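You operate a simulated robot arm through the tools that you are given. There is no shell and no other tool. Be economical: measure what you need, move in short steps, check, and stop when the job is done.

You run a simulated robot arm. Do the job below in one go: nothing can be reset, and whatever is moved stays where it is left.

Task
Glue the slat on the break of the split hanger and clamp it.
Fine: brush glue on the break first; swing the clamp arm over, then screw it down; put the orange brush back.

Only the result counts: the job must be done as asked and must still hold three seconds after the hand-in. Knocking over, shifting, dropping, spilling or breaking anything else fails it.

Robot
A 7-joint arm with a two-finger parallel gripper, fixed in place. Base frame: the origin is at the foot of the arm, x ahead of it, y to its left, z up; the work surface is at about z = 0.9. Units: m, degrees, N and s.
With the tool pointing down near the work surface it reaches from about 0.34 to 0.78 m from the base axis. Its first joint turns from -166.0 to 166.0 degrees. Payload 3.91 kg.
The tool frame sits at the grasp point between the pads (the TCP): z along the fingers, y along the line on which they close. The tips reach 0.03 m beyond it. The gripper opens to 0.11 m. The fingers are 0.02 m wide and 0.01 m thick; the gripper's body (0.048 by 0.112 m) begins 0.055 m behind the TCP.
Orientation is that of the tool frame in the base frame, as [roll, pitch, yaw] about the fixed x, y, z axes, in that order (R = Rz(yaw) Ry(pitch) Rx(roll)). With the fingers straight down and closing along the base's y, the tool's x points along the base's -x, its y along +y and its z along -z.

Tools
- The arm moves only by the tool arm_command. Its argument "moves" is text: rows parted by semicolons, each of 7 numbers parted by spaces: the shift along the base's x, y, z in mm, then the turn, a rotation vector about the base's x, y, z in degrees, then the closure, from 0 (fully open) to 1 (shut). In form: x y z rx ry rz hand; .... A call has 1 to 10 rows; each row shifts and turns the commanded pose from where the row before left it. A row lasts 0.2 s, in which the tool goes at most 0.05 m and 8.6 degrees; a call with a longer step from one row to the next is refused whole, and so is a gripper value outside its range. Where a pose cannot be reached the arm comes as near as it can. A force on the tool above 50 N (or 10 N above the force at the start of the call, whichever is more), or a blocked arm, ends the call early, and 0.2 s more pass. Each finger travels about 0.153 m/s and halts on what it meets, pressing with about 34 N; the grip force reading is that of the motor and also rises with nothing between the fingers. The clock runs only during rows and for 0.2 s after the last one: add rows that do not move to give the fingers time. The reply holds the time, the measured pose of the TCP, the force on the tool along the base axes, the opening and the grip force, in the units named above and with some noise, and new pictures: "show" is both (left out), scene, wrist or none.
- Cameras (640 x 400 px; columns grow to the right, rows downward): "scene" is fixed at [0.0511, -0.499, 1.6991]; the picture's right is [0.52, -0.86, 0.00], its down [-0.66, -0.40, -0.64] and it looks along [0.55, 0.33, -0.77] (base axes); focal length 324 px, centre (320, 200). "wrist" rides on the gripper at [-0.036, 0, -0.057] in the tool frame; the picture's right is [0.00, -1.00, 0.00], its down [0.97, 0.00, -0.24] and it looks along [0.24, 0.00, 0.97] (tool axes); focal length 218 px, centre (320, 200).
- move_column(by): slides the trunk up (or, below 0, down) by that many m; the arm rides with it, the base frame stays. It gives what a move gives, with no picture.
- measure_at(camera, pixels): for up to 12 pixels [column, row] of the newest picture of that camera ("zoom" is the newest enlarged one), the place [x, y, z] in the base frame of the surface seen there, good to about 0.003 m. The clock stands still meanwhile.
- inspect(camera, box): a new picture of the part [left, top, right, bottom] of that camera's present view, enlarged. The clock stands still meanwhile.
- close_job(): hands the job in; it is judged then, once.

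Go step by step. Measure first, check grasps and placings, and put right what went wrong. The budget is 80 turns and 120 pictures, counting those below and the enlarged ones. Unless the task says otherwise, let go and move clear before handing in, and close with one line.

The tools are called after "Request:" by a JSON object that holds its "name" and its "arguments". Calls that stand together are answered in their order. arm_command: Moves the arm, as the interface text tells. Its arguments: {"type":"object","properties":{"moves":{"type":"string"},"show":{"type":"string","enum":["both","scene","wrist","none"]}},"required":["moves"]} The other tools are called the same way: move_column (by) slides the trunk up or down; measure_at (camera, pixels) gives the place of the surface under pixels of a picture; inspect (camera, box) takes an enlarged picture of a part of a camera's view; close_job () hands the job in.

At the start:

```text
time: 0.0
tool_pos: [0.4077, -0.155, 1.3182]
orientation: [180.0, 0.0, -179.9]
wrist_force: [-0.7, 0.2, 0.7]
finger_gap: 0.11
grasp_force: 0.0
trunk travel left (down, up): [-0.575, 0.035]
```

scene: 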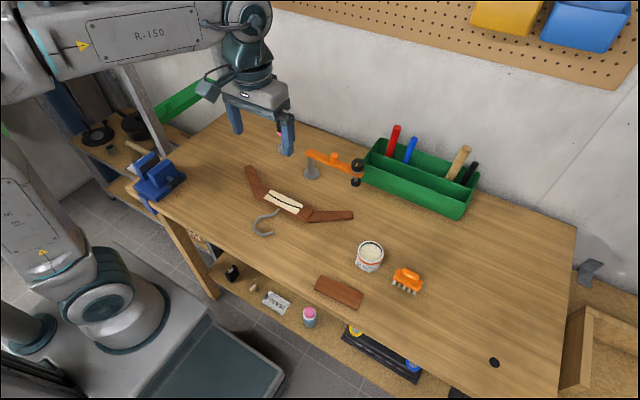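
wrist: 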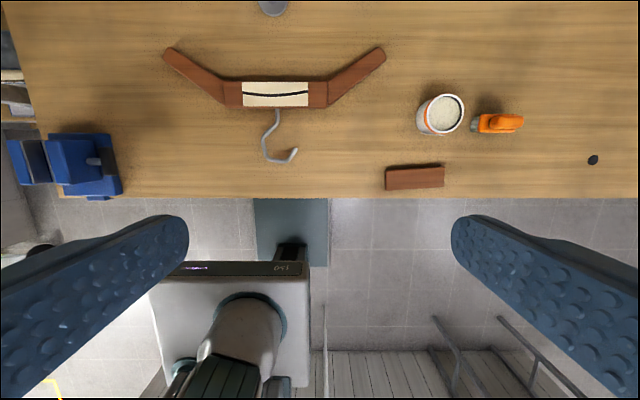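

The scene shows the hanger with a pale break near (285,202), the clamp with an orange arm near (330,160), the glue pot (370,255), the orange brush (408,280) and the slat (338,292). I'll enlarge these and measure them.

Request:
{"name": "inspect", "arguments": {"camera": "scene", "box": [230, 120, 390, 240]}}

Request:
{"name": "inspect", "arguments": {"camera": "scene", "box": [300, 220, 460, 320]}}

Request:
{"name": "measure_at", "arguments": {"camera": "scene", "pixels": [[285, 202], [267, 196], [302, 210], [311, 172], [330, 160], [310, 153], [357, 164], [355, 182], [370, 248], [408, 275], [338, 290], [280, 136]]}}

Request:
{"name": "measure_at", "arguments": {"camera": "wrist", "pixels": [[243, 82], [307, 82], [243, 106], [307, 106], [386, 170], [444, 168], [444, 187], [387, 190], [225, 95], [326, 95], [445, 110], [500, 122]]}}

```text
3.33 times, centred on (310, 180) of scene
```

zoom: 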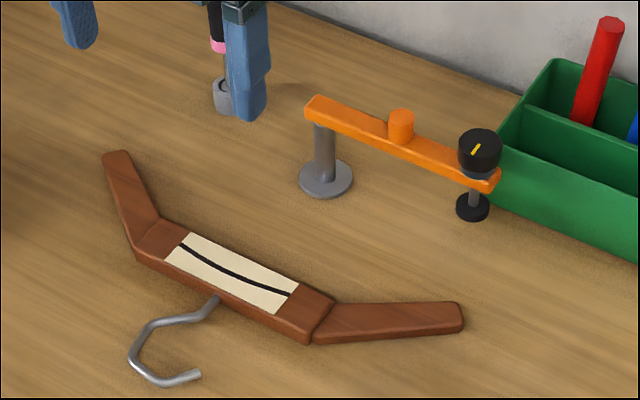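

```text
4.00 times, centred on (380, 270) of scene
```

zoom: 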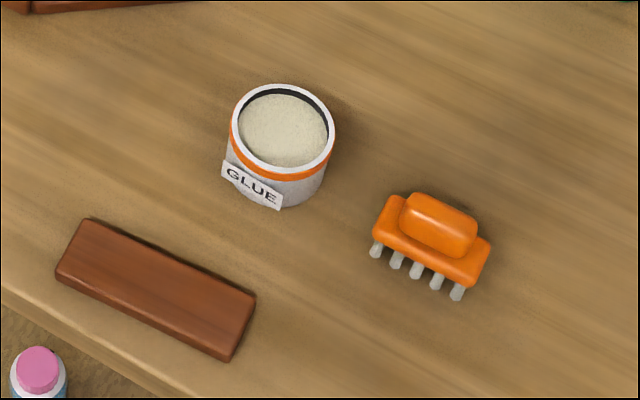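

```text
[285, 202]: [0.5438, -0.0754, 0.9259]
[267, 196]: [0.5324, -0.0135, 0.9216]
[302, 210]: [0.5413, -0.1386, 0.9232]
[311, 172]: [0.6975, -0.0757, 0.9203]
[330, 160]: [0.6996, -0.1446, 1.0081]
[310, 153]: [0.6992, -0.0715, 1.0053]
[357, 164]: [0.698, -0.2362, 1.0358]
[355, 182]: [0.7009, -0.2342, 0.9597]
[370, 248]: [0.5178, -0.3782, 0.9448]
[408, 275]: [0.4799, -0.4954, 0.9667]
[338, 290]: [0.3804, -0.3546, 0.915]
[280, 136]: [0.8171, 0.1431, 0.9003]
```

```text
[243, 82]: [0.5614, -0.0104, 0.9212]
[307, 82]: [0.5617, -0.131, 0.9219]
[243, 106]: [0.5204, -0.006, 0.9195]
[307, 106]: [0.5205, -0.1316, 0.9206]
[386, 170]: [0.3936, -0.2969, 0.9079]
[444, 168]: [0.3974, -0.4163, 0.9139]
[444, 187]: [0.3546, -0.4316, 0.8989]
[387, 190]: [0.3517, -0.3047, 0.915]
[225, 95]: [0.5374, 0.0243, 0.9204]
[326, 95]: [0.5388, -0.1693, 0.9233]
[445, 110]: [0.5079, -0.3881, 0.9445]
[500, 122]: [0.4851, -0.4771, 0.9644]
```

The break is about 0.12 x 0.04 m, centred near (0.541,-0.071), and the slat is near (0.374,-0.36). The clamp pivots at (0.70,-0.075) and its screw is 0.16 m out, so a swing of 90° puts it over the break. Next I measure the brush, pot and slat in the zoom.

Request:
{"name": "measure_at", "arguments": {"camera": "zoom", "pixels": [[410, 200], [470, 220], [440, 215], [400, 222], [465, 248], [380, 230], [470, 275], [484, 250], [240, 130], [328, 135], [283, 90], [280, 130]]}}

Request:
{"name": "measure_at", "arguments": {"camera": "zoom", "pixels": [[92, 224], [250, 297], [62, 268], [225, 350], [155, 285], [280, 170], [376, 250], [456, 294]]}}

```text
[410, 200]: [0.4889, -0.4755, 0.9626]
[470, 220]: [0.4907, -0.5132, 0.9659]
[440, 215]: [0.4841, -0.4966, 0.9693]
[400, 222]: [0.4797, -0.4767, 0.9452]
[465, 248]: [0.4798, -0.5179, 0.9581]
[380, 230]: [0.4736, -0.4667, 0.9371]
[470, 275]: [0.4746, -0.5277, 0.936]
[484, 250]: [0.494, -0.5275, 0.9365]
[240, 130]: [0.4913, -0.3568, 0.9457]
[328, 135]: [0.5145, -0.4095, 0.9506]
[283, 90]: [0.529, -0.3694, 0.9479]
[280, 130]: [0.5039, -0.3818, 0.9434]
```

```text
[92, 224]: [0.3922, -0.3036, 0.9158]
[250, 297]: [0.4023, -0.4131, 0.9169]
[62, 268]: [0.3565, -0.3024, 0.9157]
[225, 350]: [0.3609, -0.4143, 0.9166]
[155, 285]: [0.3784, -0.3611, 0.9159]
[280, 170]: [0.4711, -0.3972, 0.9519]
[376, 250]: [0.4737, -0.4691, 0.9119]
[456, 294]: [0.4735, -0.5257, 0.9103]
```

The brush is centred at (0.484,-0.497). Its narrow handle runs along y with its top at 0.969, and the pot is at (0.503,-0.383) with its rim at 0.949. I'll move above the brush and turn the hand 90° so it closes along x.

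Request:
{"name": "arm_command", "arguments": {"moves": "8 -34 -24 0 0 -8.5 0.4;8 -34 -24 0 0 -8.5 0.4;8 -34 -24 0 0 -8.5 0.4;8 -34 -24 0 0 -8.5 0.4;8 -34 -24 0 0 -8.5 0.4;8 -34 -24 0 0 -8.5 0.4;8 -34 -24 0 0 -8.5 0.4;8 -34 -24 0 0 -8.5 0.4;8 -34 -24 0 0 -8.5 0.4;4 -36 -22 0 0 -8.5 0.4", "show": "none"}}

Request:
{"name": "arm_command", "arguments": {"moves": "0 0 0 0 0 -5 0.4;0 0 0 0 0 0 0.4;0 0 0 0 0 0 0.4"}}

```text
time: 2.2
tool_pos: [0.4836, -0.4962, 1.0798]
orientation: [-180.0, 0.0, 94.8]
wrist_force: [-0.7, -0.1, 0.5]
finger_gap: 0.066
grasp_force: 0.0
trunk travel left (down, up): [-0.575, 0.035]
```

```text
time: 3.0
tool_pos: [0.4852, -0.4956, 1.0805]
orientation: [-180.0, -0.1, 90.0]
wrist_force: [0.3, 0.1, -0.1]
finger_gap: 0.0661
grasp_force: 0.0
trunk travel left (down, up): [-0.575, 0.035]
```

scene: 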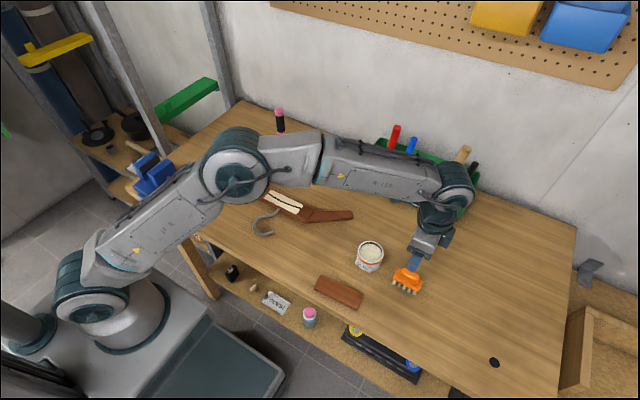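
wrist: 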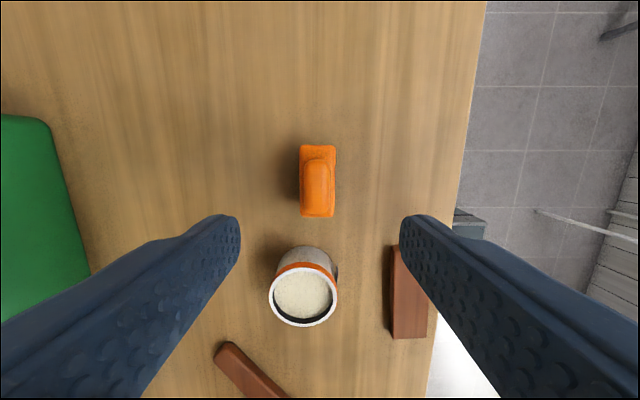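

The reach is fine. In the wrist view the brush at (318,182) is well aligned and the pot is at (303,293), so I'll measure both more precisely.

Request:
{"name": "measure_at", "arguments": {"camera": "wrist", "pixels": [[304, 185], [332, 185], [318, 165], [318, 212], [300, 150], [335, 150], [318, 216], [272, 295], [336, 295], [303, 264], [303, 325], [303, 295]]}}

Request:
{"name": "inspect", "arguments": {"camera": "wrist", "box": [240, 130, 400, 340]}}

```text
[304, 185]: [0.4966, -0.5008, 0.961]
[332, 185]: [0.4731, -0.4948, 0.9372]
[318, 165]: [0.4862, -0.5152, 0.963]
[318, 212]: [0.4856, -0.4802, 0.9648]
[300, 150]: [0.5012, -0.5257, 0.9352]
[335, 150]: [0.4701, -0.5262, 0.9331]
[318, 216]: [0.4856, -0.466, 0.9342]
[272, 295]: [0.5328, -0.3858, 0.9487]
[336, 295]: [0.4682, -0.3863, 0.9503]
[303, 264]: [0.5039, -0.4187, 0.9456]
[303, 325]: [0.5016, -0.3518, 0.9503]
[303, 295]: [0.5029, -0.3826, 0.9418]
```

```text
1.90 times, centred on (320, 235) of wrist
```

zoom: 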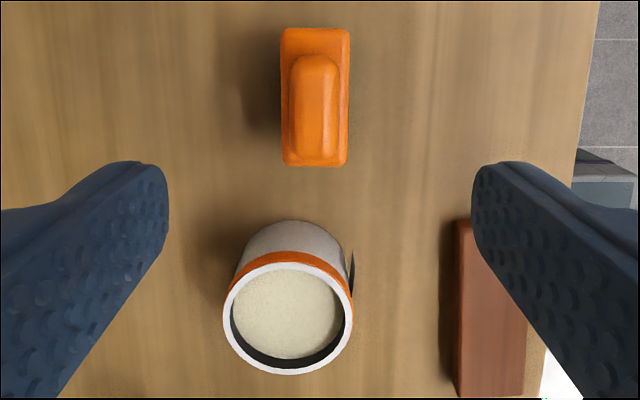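

The pot centre is (0.502,-0.385) with an inner radius of about 28 mm. The brush handle is at (0.4856,-0.497), from z≈0.936 to 0.967. I'll descend to z≈0.971 and close.

Request:
{"name": "arm_command", "arguments": {"moves": "0 0 -40 0 0 0 0.4;0 0 -40 0 0 0 0.4;0 -1 -29 0 0 0 0.4;0 0 0 0 0 0 0.4;0 0 0 0 0 0 1;0 0 0 0 0 0 1;0 0 0 0 0 0 1"}}

```text
time: 4.6
tool_pos: [0.4846, -0.4995, 0.9704]
orientation: [179.9, 0.1, 89.9]
wrist_force: [0.9, -0.3, 1.2]
finger_gap: 0.0211
grasp_force: 33.8
trunk travel left (down, up): [-0.575, 0.035]
```

scene: 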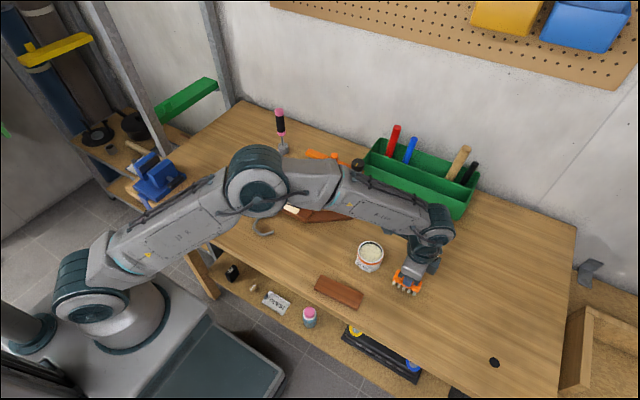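
wrist: 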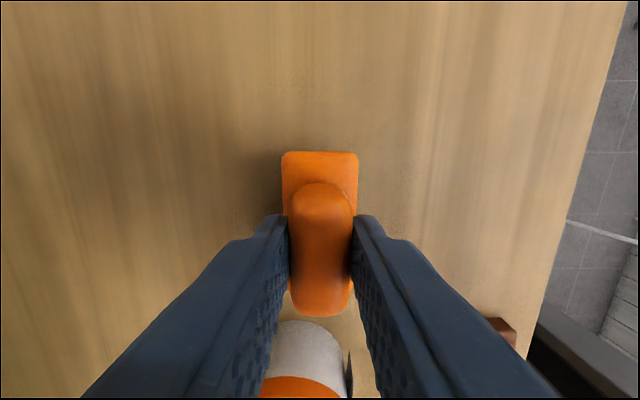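

The brush is held with a 21 mm gap and about 34 N. The bristle row is slightly longer than the pot's mouth, so I'll lift, tilt it 20° with the +y end down, and go above the pot.

Request:
{"name": "arm_command", "arguments": {"moves": "0 0 30 0 0 0 1;0 0 30 0 0 0 1;0 0 40 0 0 0 1;4 32 0 -5 0 0 1;4 32 0 -5 0 0 1;4 32 0 -5 0 0 1;5 33 -10 -5 0 0 1;0 0 0 0 0 0 1"}}

Request:
{"name": "inspect", "arguments": {"camera": "scene", "box": [300, 190, 460, 290]}}

```text
time: 6.4
tool_pos: [0.5023, -0.3699, 1.0601]
orientation: [180.0, 20.1, 89.9]
wrist_force: [0.1, 0.3, -0.8]
finger_gap: 0.0212
grasp_force: 34.0
trunk travel left (down, up): [-0.575, 0.035]
```

scene: 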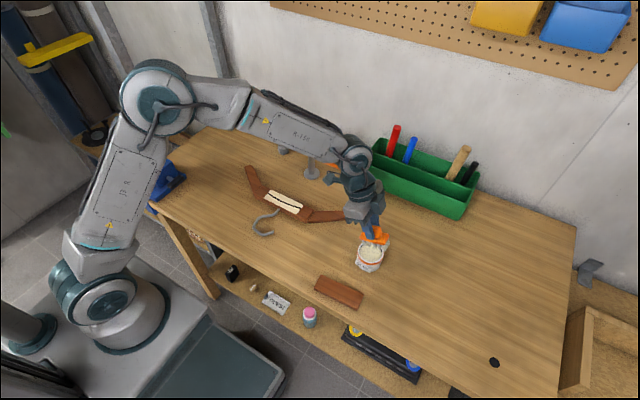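
wrist: 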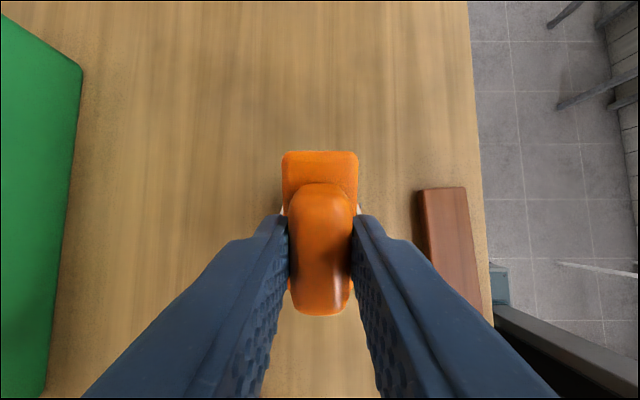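

```text
4.00 times, centred on (380, 240) of scene
```

zoom: 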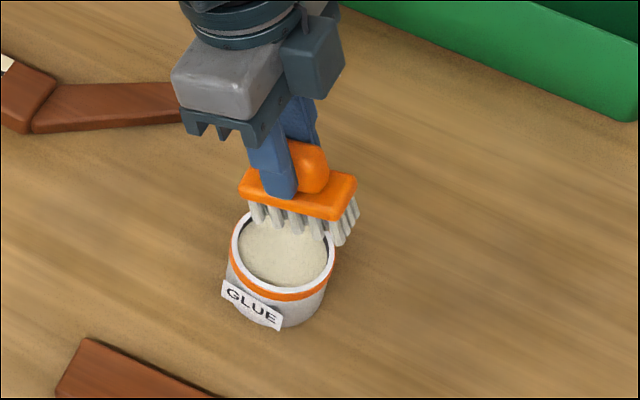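

The brush is tilted over the pot with several rows of bristles. The low corner tips should land about 22 mm from the pot centre, inside the rim. I'll dip it.

Request:
{"name": "arm_command", "arguments": {"moves": "0 -1 -20 0 0 0 1;0 0 -16 0 0 0 1;0 0 -6 0 0 0 1;0 0 -6 0 0 0 1;0 0 0 0 0 0 1;0 0 0 0 0 0 1", "show": "none"}}

Request:
{"name": "inspect", "arguments": {"camera": "scene", "box": [320, 210, 420, 280]}}

```text
time: 7.3
tool_pos: [0.5026, -0.3721, 1.0273]
orientation: [179.1, 20.7, 89.9]
wrist_force: [-3.4, 4.3, 24.4]
finger_gap: 0.0211
grasp_force: 33.7
trunk travel left (down, up): [-0.575, 0.035]
stopped in row 4: the force on the tool passed its limit (the readings are from after the stop); the commanded pose is now the measured one
```

```text
5.71 times, centred on (370, 245) of scene
```

zoom: 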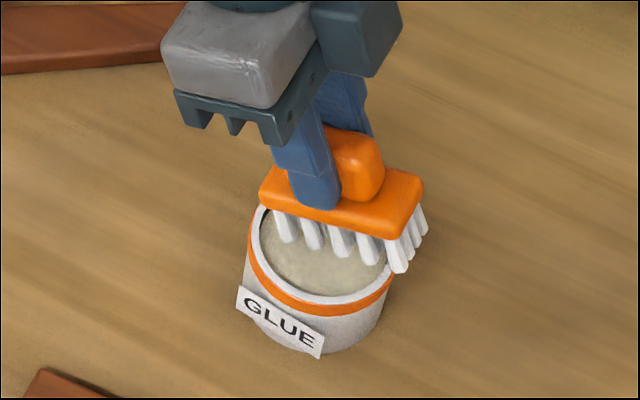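

The force limit stopped the brush 15 mm high, so the low end of the bristles is probably on the rim. I'll measure before retrying.

Request:
{"name": "measure_at", "arguments": {"camera": "zoom", "pixels": [[288, 240], [313, 245], [342, 255], [370, 262], [400, 270], [420, 230], [322, 300], [255, 230], [385, 285], [320, 270], [265, 213], [412, 250]]}}

Request:
{"name": "arm_command", "arguments": {"moves": "0 0 20 0 0 0 1;0 0 20 0 0 0 1;0 0 0 0 0 0 1", "show": "scene"}}

Request:
{"name": "inspect", "arguments": {"camera": "scene", "box": [320, 210, 420, 280]}}

```text
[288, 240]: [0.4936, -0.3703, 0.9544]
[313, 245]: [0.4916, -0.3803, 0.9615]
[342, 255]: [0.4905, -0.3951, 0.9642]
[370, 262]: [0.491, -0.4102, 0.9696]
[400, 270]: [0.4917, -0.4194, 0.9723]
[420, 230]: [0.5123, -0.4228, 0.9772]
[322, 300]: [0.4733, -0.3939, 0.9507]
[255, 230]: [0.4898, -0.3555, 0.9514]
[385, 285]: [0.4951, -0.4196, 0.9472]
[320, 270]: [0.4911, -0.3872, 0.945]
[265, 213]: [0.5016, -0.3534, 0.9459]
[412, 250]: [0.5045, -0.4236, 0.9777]
```

```text
time: 8.1
tool_pos: [0.5041, -0.3717, 1.0619]
orientation: [179.4, 20.5, 89.9]
wrist_force: [0.7, -0.6, -0.6]
finger_gap: 0.021
grasp_force: 33.9
trunk travel left (down, up): [-0.575, 0.035]
```

scene: 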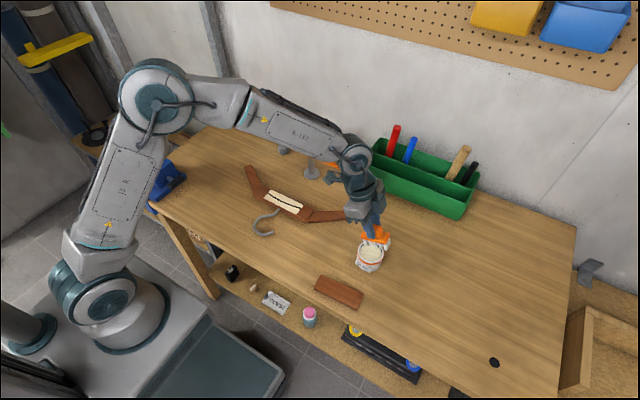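

```text
5.71 times, centred on (370, 245) of scene
```

zoom: 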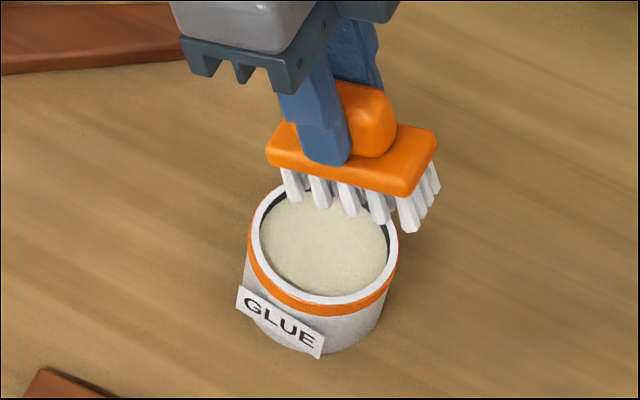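

The bristles now look whiter than in the earlier pictures. The stop height of about 0.95 suggests contact with the glue surface itself, not the rim, so I'll look closer.

Request:
{"name": "inspect", "arguments": {"camera": "scene", "box": [355, 225, 405, 257]}}

```text
12.50 times, centred on (380, 241) of scene
```

zoom: 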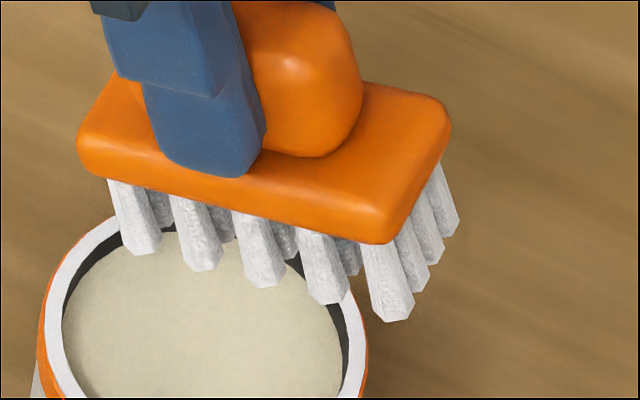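

The bristles do look coated. To be sure, I'll dip once more with the low bristles at the pot centre, using small steps.

Request:
{"name": "arm_command", "arguments": {"moves": "-2 -13 0 0 0 0 1;0 0 -15 0 0 0 1;0 0 -12 0 0 0 1;0 0 -4 0 0 0 1;0 0 -3 0 0 0 1;0 0 -3 0 0 0 1;0 0 -3 0 0 0 1;0 0 -3 0 0 0 1;0 0 0 0 0 0 1", "show": "none"}}

Request:
{"name": "inspect", "arguments": {"camera": "scene", "box": [330, 220, 410, 276]}}

```text
time: 10.1
tool_pos: [0.5033, -0.3871, 1.0282]
orientation: [178.7, 21.1, 89.7]
wrist_force: [-1.9, 2.9, 21.7]
finger_gap: 0.021
grasp_force: 34.2
trunk travel left (down, up): [-0.575, 0.035]
stopped in row 9: the force on the tool passed its limit (the readings are from after the stop); the commanded pose is now the measured one
```

```text
7.14 times, centred on (370, 248) of scene
```

zoom: 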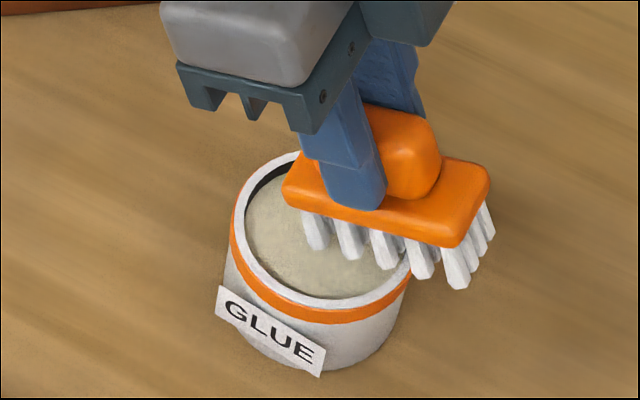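

It stopped at the same height of 1.028 in a different spot, so this is the solid glue surface and the brush is coated. I'll lift, level the brush and fly above the break.

Request:
{"name": "arm_command", "arguments": {"moves": "0 0 22 0 0 0 1;0 0 30 0 0.4 0 1;5 40 0 2.6 0.4 0 1;5 40 0 2.6 0.4 0 1;5 40 0 2.6 0 0 1;5 40 0 2.6 0 0 1;5 39 0 2.7 0 0 1;5 39 0 2.7 0 0 1;4 39 -5 2.7 0 0 1;4 39 -5 2.6 0 0 1", "show": "none"}}

Request:
{"name": "arm_command", "arguments": {"moves": "0 0 -15 0 0 0 1;0 0 -15 0 0 0 1;0 0 0 0 0 0 1"}}

Request:
{"name": "inspect", "arguments": {"camera": "scene", "box": [240, 150, 340, 230]}}

```text
time: 12.3
tool_pos: [0.5428, -0.0686, 1.0676]
orientation: [-179.9, -0.4, 90.3]
wrist_force: [0.2, -1.1, -0.8]
finger_gap: 0.0211
grasp_force: 34.4
trunk travel left (down, up): [-0.575, 0.035]
```

```text
time: 13.1
tool_pos: [0.5419, -0.0706, 1.0366]
orientation: [-179.9, -0.3, 90.2]
wrist_force: [0.0, -0.8, -1.8]
finger_gap: 0.0211
grasp_force: 34.3
trunk travel left (down, up): [-0.575, 0.035]
```

scene: 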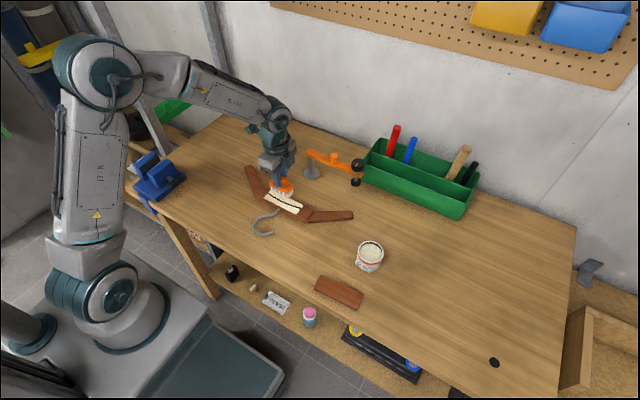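
wrist: 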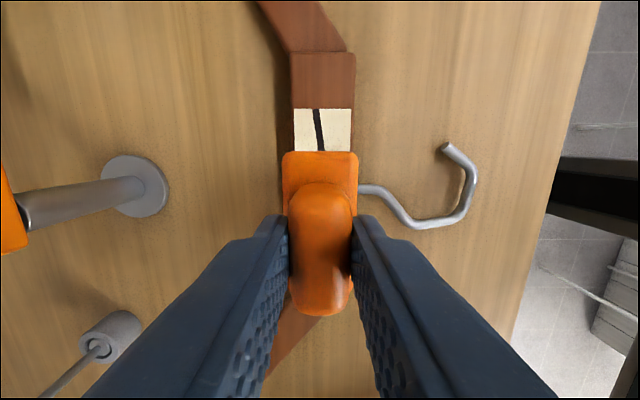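

```text
5.00 times, centred on (290, 190) of scene
```

zoom: 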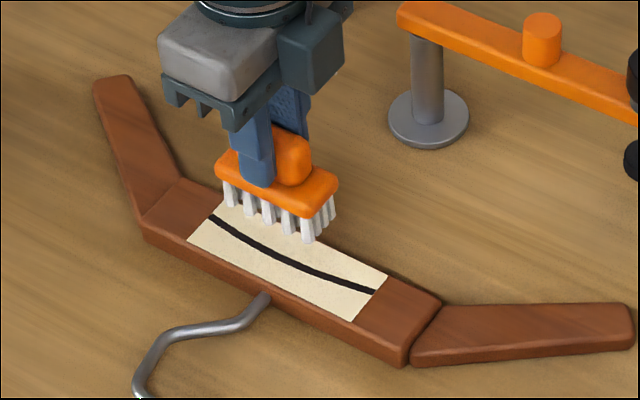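

The brush is level and centred over the break with its tips near z 0.967. I'll go down gently until it lightly touches.

Request:
{"name": "arm_command", "arguments": {"moves": "-1 0 -20 0 0 0 1;0 0 -18 0 0 0 1;0 0 -3 0 0 0 1;0 0 -1.5 0 0 0 1;0 0 -1 0 0 0 1;0 0 0 0 0 0 1", "show": "none"}}

Request:
{"name": "inspect", "arguments": {"camera": "scene", "box": [240, 160, 340, 230]}}

```text
time: 14.5
tool_pos: [0.5412, -0.0729, 0.994]
orientation: [-180.0, -0.3, 90.1]
wrist_force: [0.0, 2.6, 8.5]
finger_gap: 0.0213
grasp_force: 34.2
trunk travel left (down, up): [-0.575, 0.035]
```

```text
5.71 times, centred on (290, 195) of scene
```

zoom: 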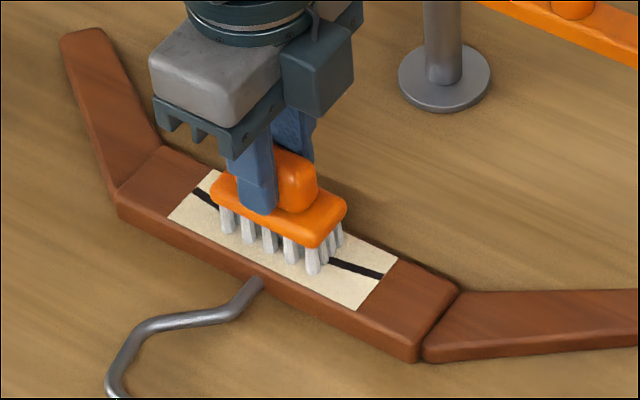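

It is touching with about 8.5 N. I'll sweep along the break by small strokes.

Request:
{"name": "arm_command", "arguments": {"moves": "0 -8 0.5 0 0 0 1;0 -8 0 0 0 0 1;0 -8 0 0 0 0 1;0 -4 0 0 0 0 1;0 8 0 0 0 0 1;0 8 0 0 0 0 1;0 8 0 0 0 0 1;0 8 0 0 0 0 1;0 8 0 0 0 0 1;0 8 0 0 0 0 1", "show": "none"}}

Request:
{"name": "inspect", "arguments": {"camera": "scene", "box": [240, 160, 340, 230]}}

```text
time: 16.7
tool_pos: [0.5417, -0.053, 0.9938]
orientation: [-179.8, -0.3, 90.1]
wrist_force: [0.5, -3.8, 9.5]
finger_gap: 0.0212
grasp_force: 33.7
trunk travel left (down, up): [-0.575, 0.035]
```

```text
5.71 times, centred on (290, 195) of scene
```

zoom: 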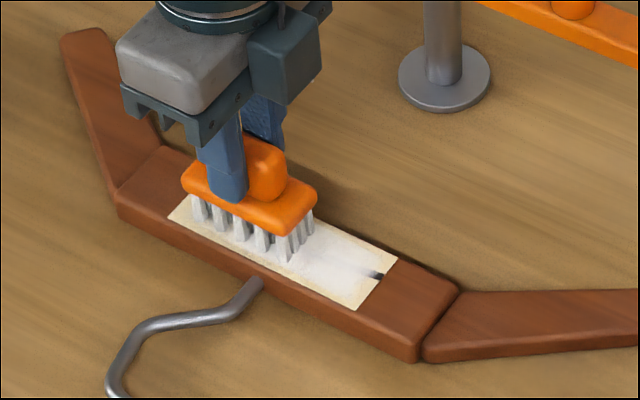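

White glue is appearing and the hanger hasn't moved. A dark bit remains at the right end (375,275), so I'll continue the strokes over the full length and width.

Request:
{"name": "arm_command", "arguments": {"moves": "0 9 0 0 0 0 1;0 8 0 0 0 0 1;7 -2 0 0 0 0 1;0 -12 0 0 0 0 1;0 -12 0 0 0 0 1;0 -12 0 0 0 0 1;0 -12 0 0 0 0 1;0 -12 0 0 0 0 1;0 -12 0 0 0 0 1;-7 0 0 0 0 0 1", "show": "none"}}

Request:
{"name": "arm_command", "arguments": {"moves": "-7 0 0 0 0 0 1;0 12 0 0 0 0 1;0 12 0 0 0 0 1;0 12 0 0 0 0 1;0 12 0 0 0 0 1;0 12 0 0 0 0 1;0 11 0 0 0 0 1;7 0 0 0 0 0 1;0 0 20 0 0 0 1;0 -10 40 0 0 0 1", "show": "none"}}

Request:
{"name": "inspect", "arguments": {"camera": "scene", "box": [240, 160, 340, 230]}}

```text
time: 18.9
tool_pos: [0.5416, -0.1077, 0.9938]
orientation: [-179.9, -0.3, 90.2]
wrist_force: [0.2, 0.2, -0.8]
finger_gap: 0.0211
grasp_force: 34.5
trunk travel left (down, up): [-0.575, 0.035]
```

```text
time: 21.1
tool_pos: [0.541, -0.0469, 1.053]
orientation: [-179.9, -0.3, 90.3]
wrist_force: [0.2, 0.8, -1.8]
finger_gap: 0.0211
grasp_force: 33.4
trunk travel left (down, up): [-0.575, 0.035]
```

```text
5.71 times, centred on (290, 195) of scene
```

zoom: 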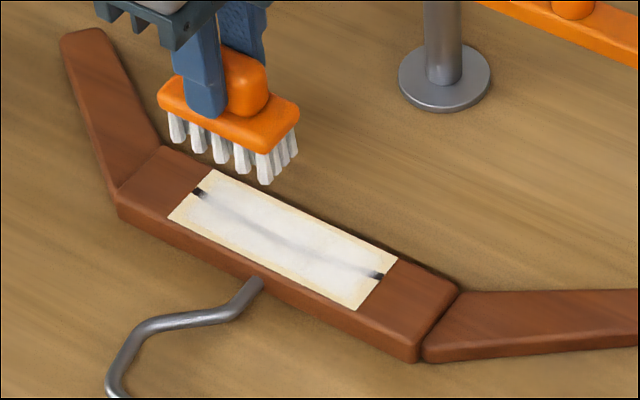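

The break is nearly fully white, with small dark bits left at the ends, (198,190) and (378,275). I'll make one more light pass over both ends.

Request:
{"name": "arm_command", "arguments": {"moves": "0 14 -40 0 0 0 1;0 0 -18 0 0 0 1;0 0 -2 0 0 0 1;0 6 -1 0 0 0 1;0 -6 0 0 0 0 1;0 -10 0 0 0 0 1;0 -12 0 0 0 0 1;0 -12 0 0 0 0 1;0 -12 0 0 0 0 1;0 -12 0 0 0 0 1", "show": "none"}}

Request:
{"name": "arm_command", "arguments": {"moves": "0 -12 0 0 0 0 1;0 -12 0 0 0 0 1;0 -6 0 0 0 0 1;0 6 0 0 0 0 1;0 6 0 0 0 0 1;0 0 20 0 0 0 1;0 0 45 0 0 0 1", "show": "none"}}

Request:
{"name": "inspect", "arguments": {"camera": "scene", "box": [240, 160, 340, 230]}}

```text
time: 23.3
tool_pos: [0.5394, -0.0903, 0.9935]
orientation: [-180.0, -0.3, 90.1]
wrist_force: [0.3, 4.6, 12.8]
finger_gap: 0.0214
grasp_force: 33.8
trunk travel left (down, up): [-0.575, 0.035]
```

```text
time: 24.9
tool_pos: [0.5381, -0.1078, 1.0584]
orientation: [-179.8, -0.3, 90.2]
wrist_force: [0.2, -0.2, -0.8]
finger_gap: 0.021
grasp_force: 34.1
trunk travel left (down, up): [-0.575, 0.035]
```

```text
5.71 times, centred on (290, 195) of scene
```

zoom: 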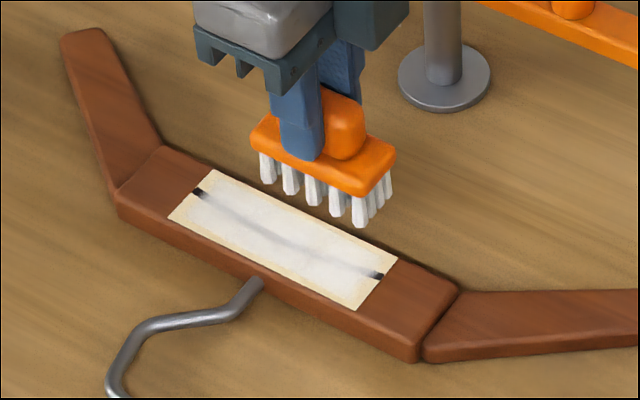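

The whole break is glued, and the dark ends look like a fixed part of the drawing. I'll carry the brush back to its original spot at (0.485,-0.4985).

Request:
{"name": "arm_command", "arguments": {"moves": "-5 -39 10 0 0 0 1;-5 -39 0 0 0 0 1;-5 -39 0 0 0 0 1;-5 -39 0 0 0 0 1;-5 -39 0 0 0 0 1;-5 -39 0 0 0 0 1;-5 -39 0 0 0 0 1;-6 -39 0 0 0 0 1;-6 -39 0 0 0 0 1;-6 -40 0 0 0 0 1", "show": "none"}}

Request:
{"name": "arm_command", "arguments": {"moves": "0 0 -40 0 0 0 1;0 0 -40 0 0 0 1;0 0 -8 0 0 0 1;0 0 0 0 0 0 1"}}

Request:
{"name": "inspect", "arguments": {"camera": "scene", "box": [360, 240, 460, 310]}}

```text
time: 27.1
tool_pos: [0.4871, -0.5003, 1.0666]
orientation: [-179.9, -0.2, 90.1]
wrist_force: [0.1, -0.1, -0.7]
finger_gap: 0.0212
grasp_force: 34.0
trunk travel left (down, up): [-0.575, 0.035]
```

```text
time: 28.1
tool_pos: [0.4886, -0.4988, 0.9797]
orientation: [-179.9, -0.3, 90.3]
wrist_force: [0.0, 0.2, -1.2]
finger_gap: 0.021
grasp_force: 34.3
trunk travel left (down, up): [-0.575, 0.035]
```

scene: 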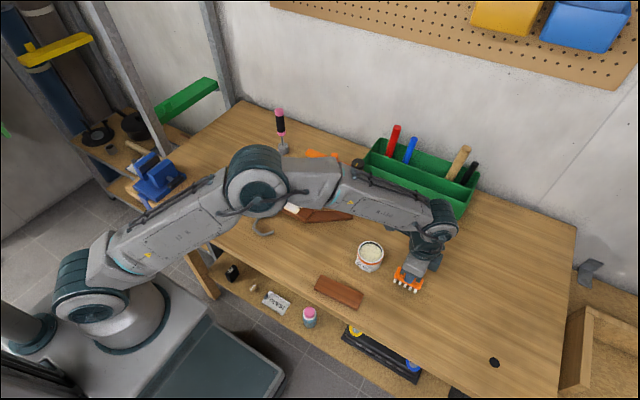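
wrist: 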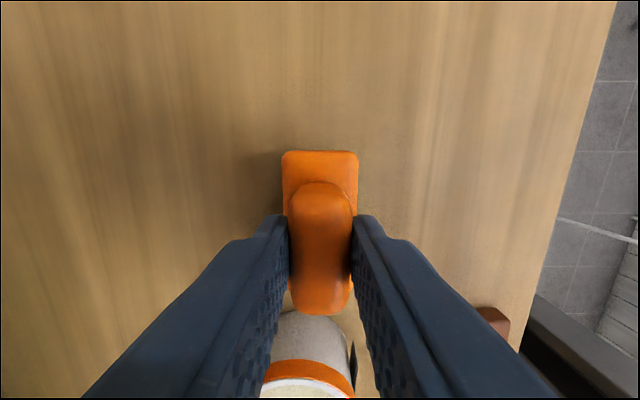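

```text
5.71 times, centred on (410, 275) of scene
```

zoom: 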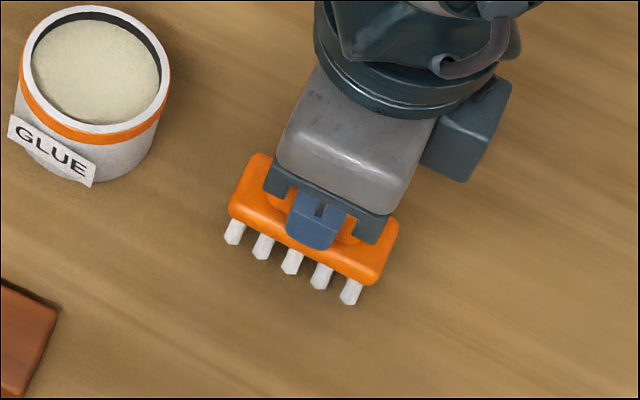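

Now I'll lower in small steps until it touches, shift 3 mm back in x, open and rise.

Request:
{"name": "arm_command", "arguments": {"moves": "-3 0 -3 0 0 0 1;0 0 -2 0 0 0 1;0 0 -1.5 0 0 0 1;0 0 -1.5 0 0 0 1;0 0 0 0 0 0 1", "show": "none"}}

```text
time: 29.3
tool_pos: [0.4863, -0.5007, 0.9706]
orientation: [-180.0, -0.3, 90.2]
wrist_force: [-0.2, 0.7, -2.0]
finger_gap: 0.0212
grasp_force: 33.3
trunk travel left (down, up): [-0.575, 0.035]
```

Request:
{"name": "arm_command", "arguments": {"moves": "0 1 -1 0 0 0 1;0 0 -1 0 0 0 1;0 0 0 0 0 0 1", "show": "none"}}

```text
time: 30.1
tool_pos: [0.4843, -0.4985, 0.9719]
orientation: [-180.0, -0.2, 90.3]
wrist_force: [1.4, -1.4, 8.4]
finger_gap: 0.0209
grasp_force: 34.5
trunk travel left (down, up): [-0.575, 0.035]
```

The 8.4 N upward reading shows the brush is on the bench. I'll open and rise.

Request:
{"name": "arm_command", "arguments": {"moves": "0 0 0 0 0 0 0.4;0 0 0 0 0 0 0.4;0 0 20 0 0 0 0.4;0 0 40 0 0 0 0.4;0 0 50 0 0 0 0.4;0 0 0 0 0 0 0.4"}}

```text
time: 31.5
tool_pos: [0.4827, -0.503, 1.0792]
orientation: [-179.9, -0.3, 90.1]
wrist_force: [0.4, 0.1, 0.5]
finger_gap: 0.0661
grasp_force: 0.0
trunk travel left (down, up): [-0.575, 0.035]
```

scene: 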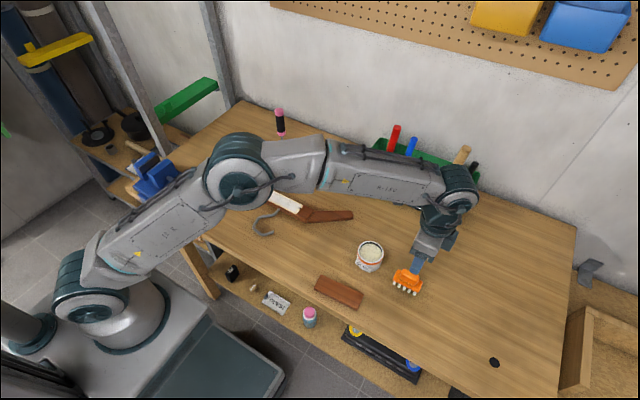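
wrist: 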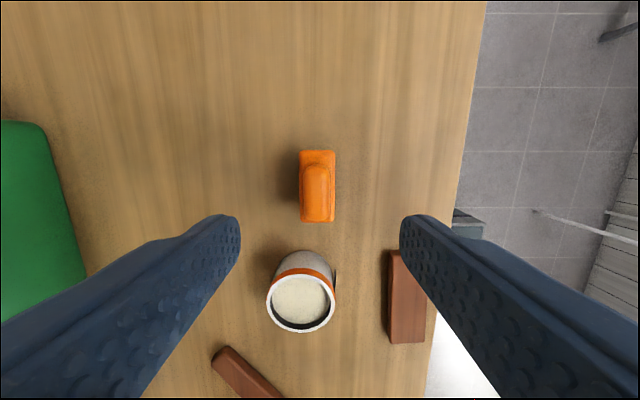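

The brush stands back in place and the pot is unmoved. Next I go above the slat and measure its exact axis.

Request:
{"name": "arm_command", "arguments": {"moves": "-26 36 0 0 0 0 0.4;-26 36 0 0 0 0 0.4;-26 36 0 0 0 0 0.4;-26 37 0 0 0 0 0.4;0 0 0 0 0 0 0.4;0 0 0 0 0 0 0.4", "show": "wrist"}}

Request:
{"name": "inspect", "arguments": {"camera": "wrist", "box": [220, 80, 420, 260]}}

```text
time: 32.9
tool_pos: [0.3821, -0.3545, 1.0765]
orientation: [-179.9, -0.3, 90.2]
wrist_force: [0.1, 0.2, 0.2]
finger_gap: 0.066
grasp_force: 0.1
trunk travel left (down, up): [-0.575, 0.035]
```

wrist: 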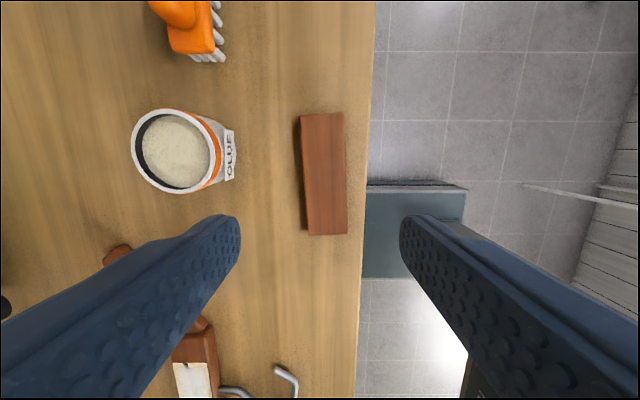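

```text
2.22 times, centred on (320, 170) of wrist
```

zoom: 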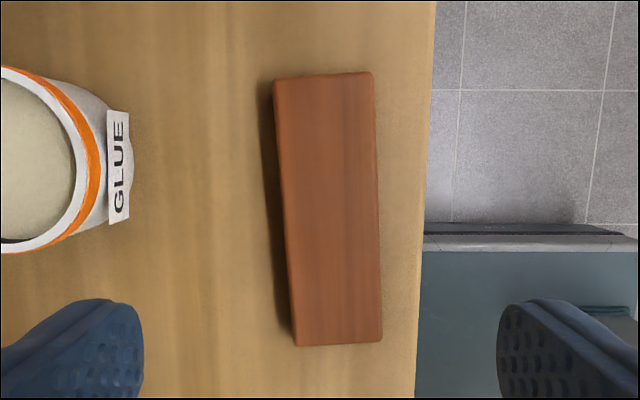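

Request:
{"name": "measure_at", "arguments": {"camera": "zoom", "pixels": [[278, 82], [370, 76], [297, 342], [380, 338], [283, 150], [375, 150], [291, 270], [377, 270], [328, 210], [330, 80], [338, 340], [420, 200]]}}

```text
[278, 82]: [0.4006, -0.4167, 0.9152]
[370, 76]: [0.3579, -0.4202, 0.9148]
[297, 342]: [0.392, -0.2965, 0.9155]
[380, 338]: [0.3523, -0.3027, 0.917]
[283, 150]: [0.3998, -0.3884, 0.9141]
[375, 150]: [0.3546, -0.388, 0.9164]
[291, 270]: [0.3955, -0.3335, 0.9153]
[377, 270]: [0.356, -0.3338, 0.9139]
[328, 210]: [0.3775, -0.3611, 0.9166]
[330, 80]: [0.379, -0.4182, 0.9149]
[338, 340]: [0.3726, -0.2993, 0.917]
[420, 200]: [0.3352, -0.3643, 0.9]
```

The slat centre is (0.3765,-0.359). It is turned about 3.3°, 43 mm wide and 120 mm long, with its top at 0.916. I'll turn to match, descend to z≈0.934 and grip.

Request:
{"name": "arm_command", "arguments": {"moves": "-5 -5 -40 0 0 3.2 0.4;0 0 -40 0 0 0 0.4;0 0 -40 0 0 0 0.4;0 0 -21 0 0 0 0.4;0 0 0 0 0 0 0.4", "show": "wrist"}}

```text
time: 34.1
tool_pos: [0.3752, -0.3593, 0.9365]
orientation: [-179.9, -0.4, 93.4]
wrist_force: [0.1, 1.3, 1.0]
finger_gap: 0.0659
grasp_force: 0.1
trunk travel left (down, up): [-0.575, 0.035]
```

wrist: 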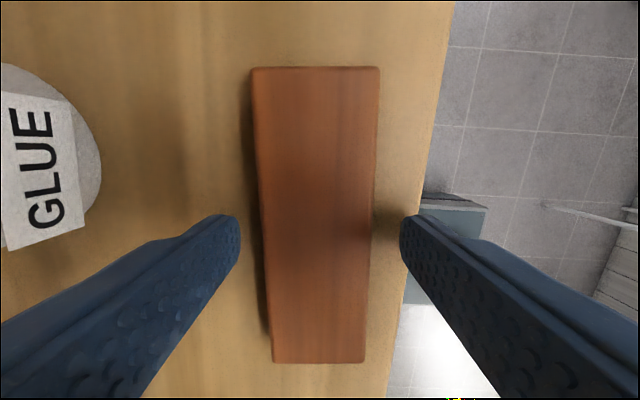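

The slat is aligned between the fingers, so I'll lower 2 mm, close, then lift.

Request:
{"name": "arm_command", "arguments": {"moves": "0 0 -2 0 0 0 0.4;0 0 0 0 0 0 0.7;0 0 0 0 0 0 1;0 0 0 0 0 0 1;0 0 0 0 0 0 1;0 0 30 0 0 0 1;0 0 40 0 0 0 1;0 0 40 0 0 0 1;0 0 0 0 0 0 1"}}

```text
time: 36.1
tool_pos: [0.3743, -0.3608, 1.0475]
orientation: [-179.9, -0.3, 93.4]
wrist_force: [0.4, 0.1, 0.4]
finger_gap: 0.0429
grasp_force: 34.0
trunk travel left (down, up): [-0.575, 0.035]
```

scene: 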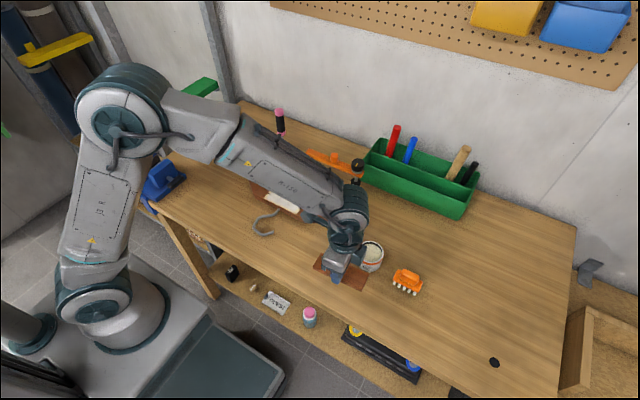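
wrist: 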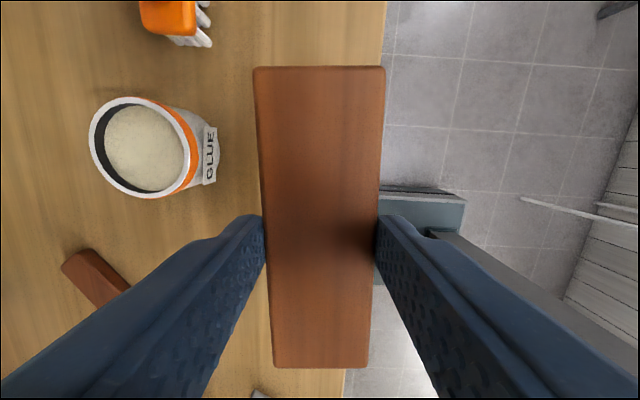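

The slat is gripped with a 43 mm gap and lifted. I'll measure its ends in the hand while flying toward the break.

Request:
{"name": "measure_at", "arguments": {"camera": "wrist", "pixels": [[256, 70], [384, 69], [275, 365], [367, 365], [320, 70], [320, 364]]}}

Request:
{"name": "arm_command", "arguments": {"moves": "0 0 20 0 0 0 1;18 32 0 0 0 -0.4 1;18 32 0 0 0 -0.4 1;18 32 0 0 0 -0.4 1;18 32 0 0 0 -0.4 1;18 32 0 0 0 -0.4 1;18 32 0 0 0 -0.4 1;18 32 0 0 0 -0.4 1;18 32 0 0 0 -0.4 1;18 32 0 0 0 -0.2 1", "show": "none"}}

Request:
{"name": "arm_command", "arguments": {"moves": "5 2 -20 0 0 0 1;0 0 -20 0 0 0 1;0 0 0 0 0 0 1;0 0 0 0 0 0 1"}}

Request:
{"name": "inspect", "arguments": {"camera": "scene", "box": [240, 150, 340, 230]}}

```text
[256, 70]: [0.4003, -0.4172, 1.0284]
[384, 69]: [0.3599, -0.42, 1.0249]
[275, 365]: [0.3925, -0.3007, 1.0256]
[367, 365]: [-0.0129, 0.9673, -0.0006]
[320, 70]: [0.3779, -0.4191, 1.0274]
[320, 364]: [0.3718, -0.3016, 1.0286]
```

```text
time: 38.3
tool_pos: [0.5371, -0.0715, 1.0665]
orientation: [-179.9, -0.1, 90.0]
wrist_force: [-0.3, 0.2, -0.8]
finger_gap: 0.0428
grasp_force: 33.9
trunk travel left (down, up): [-0.575, 0.035]
```

```text
time: 39.3
tool_pos: [0.5429, -0.0704, 1.0261]
orientation: [-179.8, -0.3, 90.1]
wrist_force: [-0.1, -1.5, -0.2]
finger_gap: 0.0429
grasp_force: 34.1
trunk travel left (down, up): [-0.575, 0.035]
```

scene: 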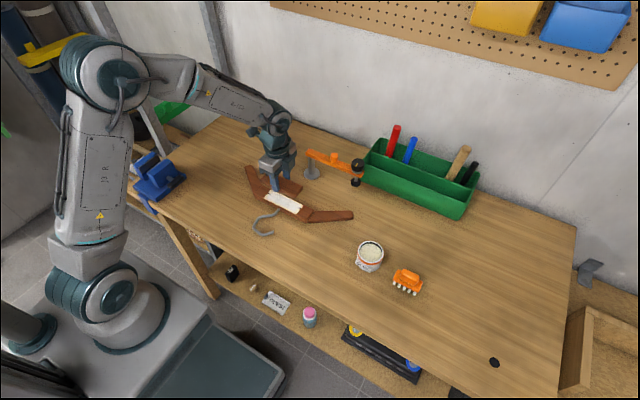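
wrist: 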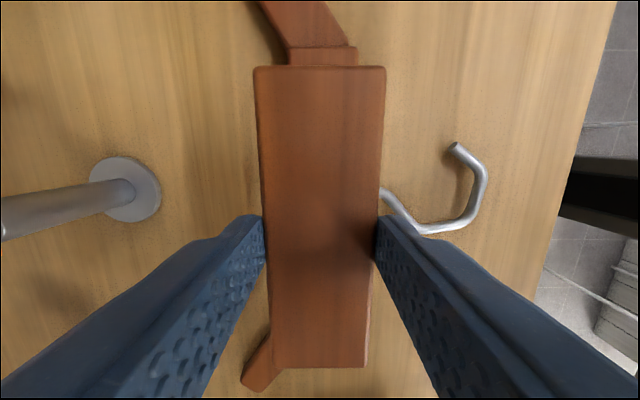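

```text
5.00 times, centred on (290, 190) of scene
```

zoom: 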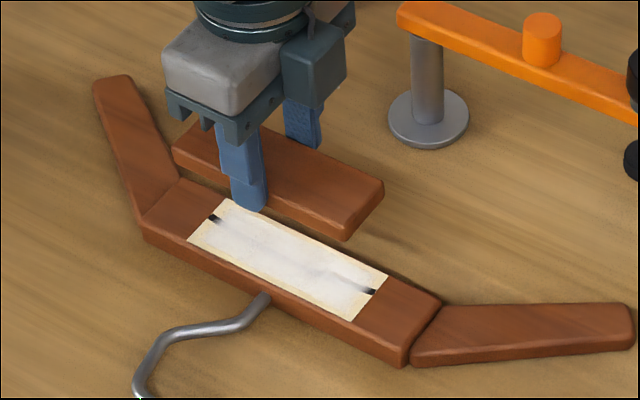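

The slat hangs over the break, so I'll measure the break edges and the slat corners in this zoom.

Request:
{"name": "measure_at", "arguments": {"camera": "zoom", "pixels": [[190, 237], [354, 318], [386, 277], [272, 277], [440, 300], [404, 360], [145, 228], [381, 186], [345, 234], [176, 150], [184, 180], [280, 245]]}}

Request:
{"name": "measure_at", "arguments": {"camera": "wrist", "pixels": [[256, 70], [384, 70], [275, 364], [366, 364], [357, 48], [290, 48]]}}

```text
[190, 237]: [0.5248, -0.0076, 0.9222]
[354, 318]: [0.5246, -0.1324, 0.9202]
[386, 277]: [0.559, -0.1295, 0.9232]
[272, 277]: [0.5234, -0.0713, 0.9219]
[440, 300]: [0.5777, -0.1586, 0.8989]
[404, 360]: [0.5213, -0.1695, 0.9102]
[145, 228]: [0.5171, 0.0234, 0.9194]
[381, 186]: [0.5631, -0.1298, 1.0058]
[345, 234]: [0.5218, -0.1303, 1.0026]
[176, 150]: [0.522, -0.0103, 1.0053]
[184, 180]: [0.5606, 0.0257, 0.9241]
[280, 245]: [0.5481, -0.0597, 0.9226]
```

```text
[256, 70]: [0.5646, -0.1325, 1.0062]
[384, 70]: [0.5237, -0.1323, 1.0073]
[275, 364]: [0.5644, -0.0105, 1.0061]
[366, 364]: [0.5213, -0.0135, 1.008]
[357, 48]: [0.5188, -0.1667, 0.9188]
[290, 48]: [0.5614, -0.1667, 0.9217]
```

The slat is within 1-2 mm of the break (centre x 0.541, y -0.070). I'll lower it about 68 mm, slowing at the end.

Request:
{"name": "arm_command", "arguments": {"moves": "-1 1 -30 0 0 0 1;0 0 -25 0 0 0 1;0 0 -7 0 0 0 1;0 0 -3 0 0 0 1;0 0 -1.5 0 0 0 1;0 0 0 0 0 0 1", "show": "none"}}

Request:
{"name": "inspect", "arguments": {"camera": "scene", "box": [240, 150, 340, 230]}}

```text
time: 40.7
tool_pos: [0.5416, -0.0686, 0.959]
orientation: [-179.9, -0.3, 90.0]
wrist_force: [0.8, 0.4, -0.7]
finger_gap: 0.0425
grasp_force: 34.1
trunk travel left (down, up): [-0.575, 0.035]
```

```text
5.00 times, centred on (290, 190) of scene
```

zoom: 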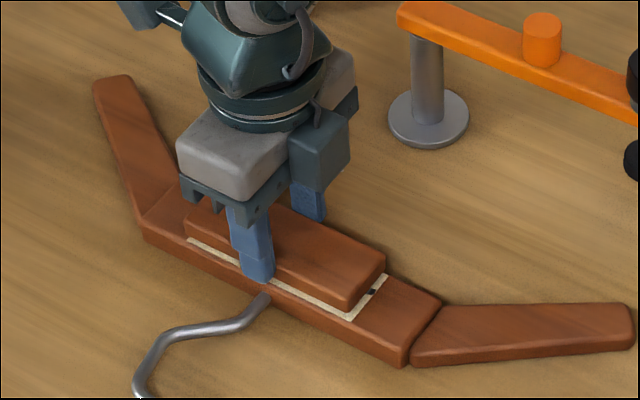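

There's no contact yet, and the exposed strip at (280,270) may partly be parallax. I'll continue down in 1 mm steps.

Request:
{"name": "arm_command", "arguments": {"moves": "-1 -1 -1 0 0 0 1;0 0 -1 0 0 0 1;0 0 -1 0 0 0 1;0 0 0 0 0 0 1", "show": "none"}}

Request:
{"name": "inspect", "arguments": {"camera": "scene", "box": [260, 170, 320, 220]}}

```text
time: 41.7
tool_pos: [0.5416, -0.0696, 0.9572]
orientation: [-179.9, -0.3, 90.0]
wrist_force: [0.5, 0.5, -0.5]
finger_gap: 0.0428
grasp_force: 33.7
trunk travel left (down, up): [-0.575, 0.035]
```

```text
8.00 times, centred on (290, 195) of scene
```

zoom: 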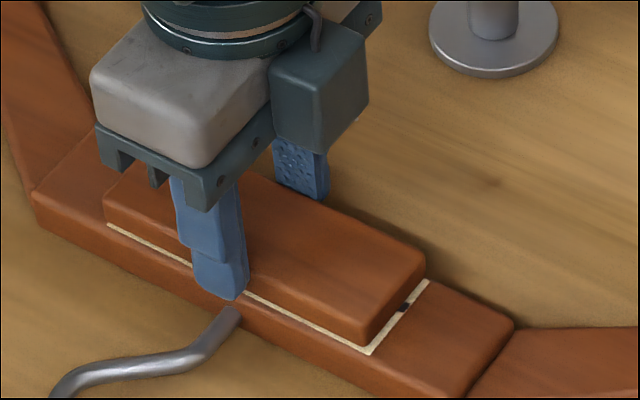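

Request:
{"name": "measure_at", "arguments": {"camera": "zoom", "pixels": [[370, 352], [428, 281], [362, 338], [425, 258], [300, 300], [108, 225], [105, 205], [362, 318], [320, 235]]}}

Request:
{"name": "arm_command", "arguments": {"moves": "-1 -1.5 0 0 0 0 1;0 0 -1 0 0 0 1;0 0 -1 0 0 0 1;0 0 0 0 0 0 1", "show": "none"}}

Request:
{"name": "inspect", "arguments": {"camera": "scene", "box": [260, 170, 320, 220]}}

```text
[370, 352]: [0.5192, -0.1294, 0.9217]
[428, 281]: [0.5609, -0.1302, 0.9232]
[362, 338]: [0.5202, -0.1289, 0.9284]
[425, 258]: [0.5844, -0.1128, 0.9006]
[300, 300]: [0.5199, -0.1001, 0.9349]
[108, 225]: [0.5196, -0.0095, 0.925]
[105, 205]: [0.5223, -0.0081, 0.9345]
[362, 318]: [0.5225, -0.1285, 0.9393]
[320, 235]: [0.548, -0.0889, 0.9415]
```

```text
time: 42.7
tool_pos: [0.5402, -0.0715, 0.9559]
orientation: [180.0, -0.3, 89.9]
wrist_force: [-0.5, -0.2, 6.3]
finger_gap: 0.0429
grasp_force: 34.2
trunk travel left (down, up): [-0.575, 0.035]
```

```text
8.00 times, centred on (290, 195) of scene
```

zoom: 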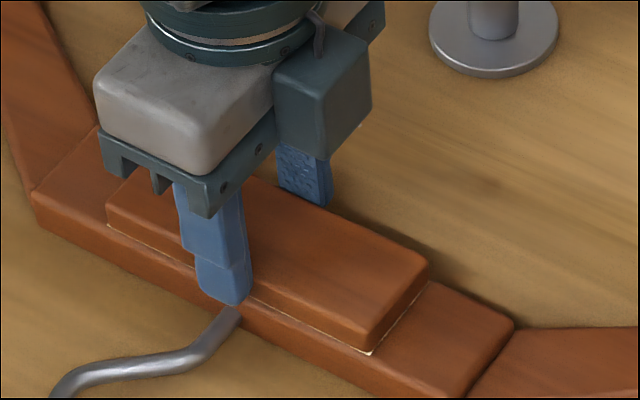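

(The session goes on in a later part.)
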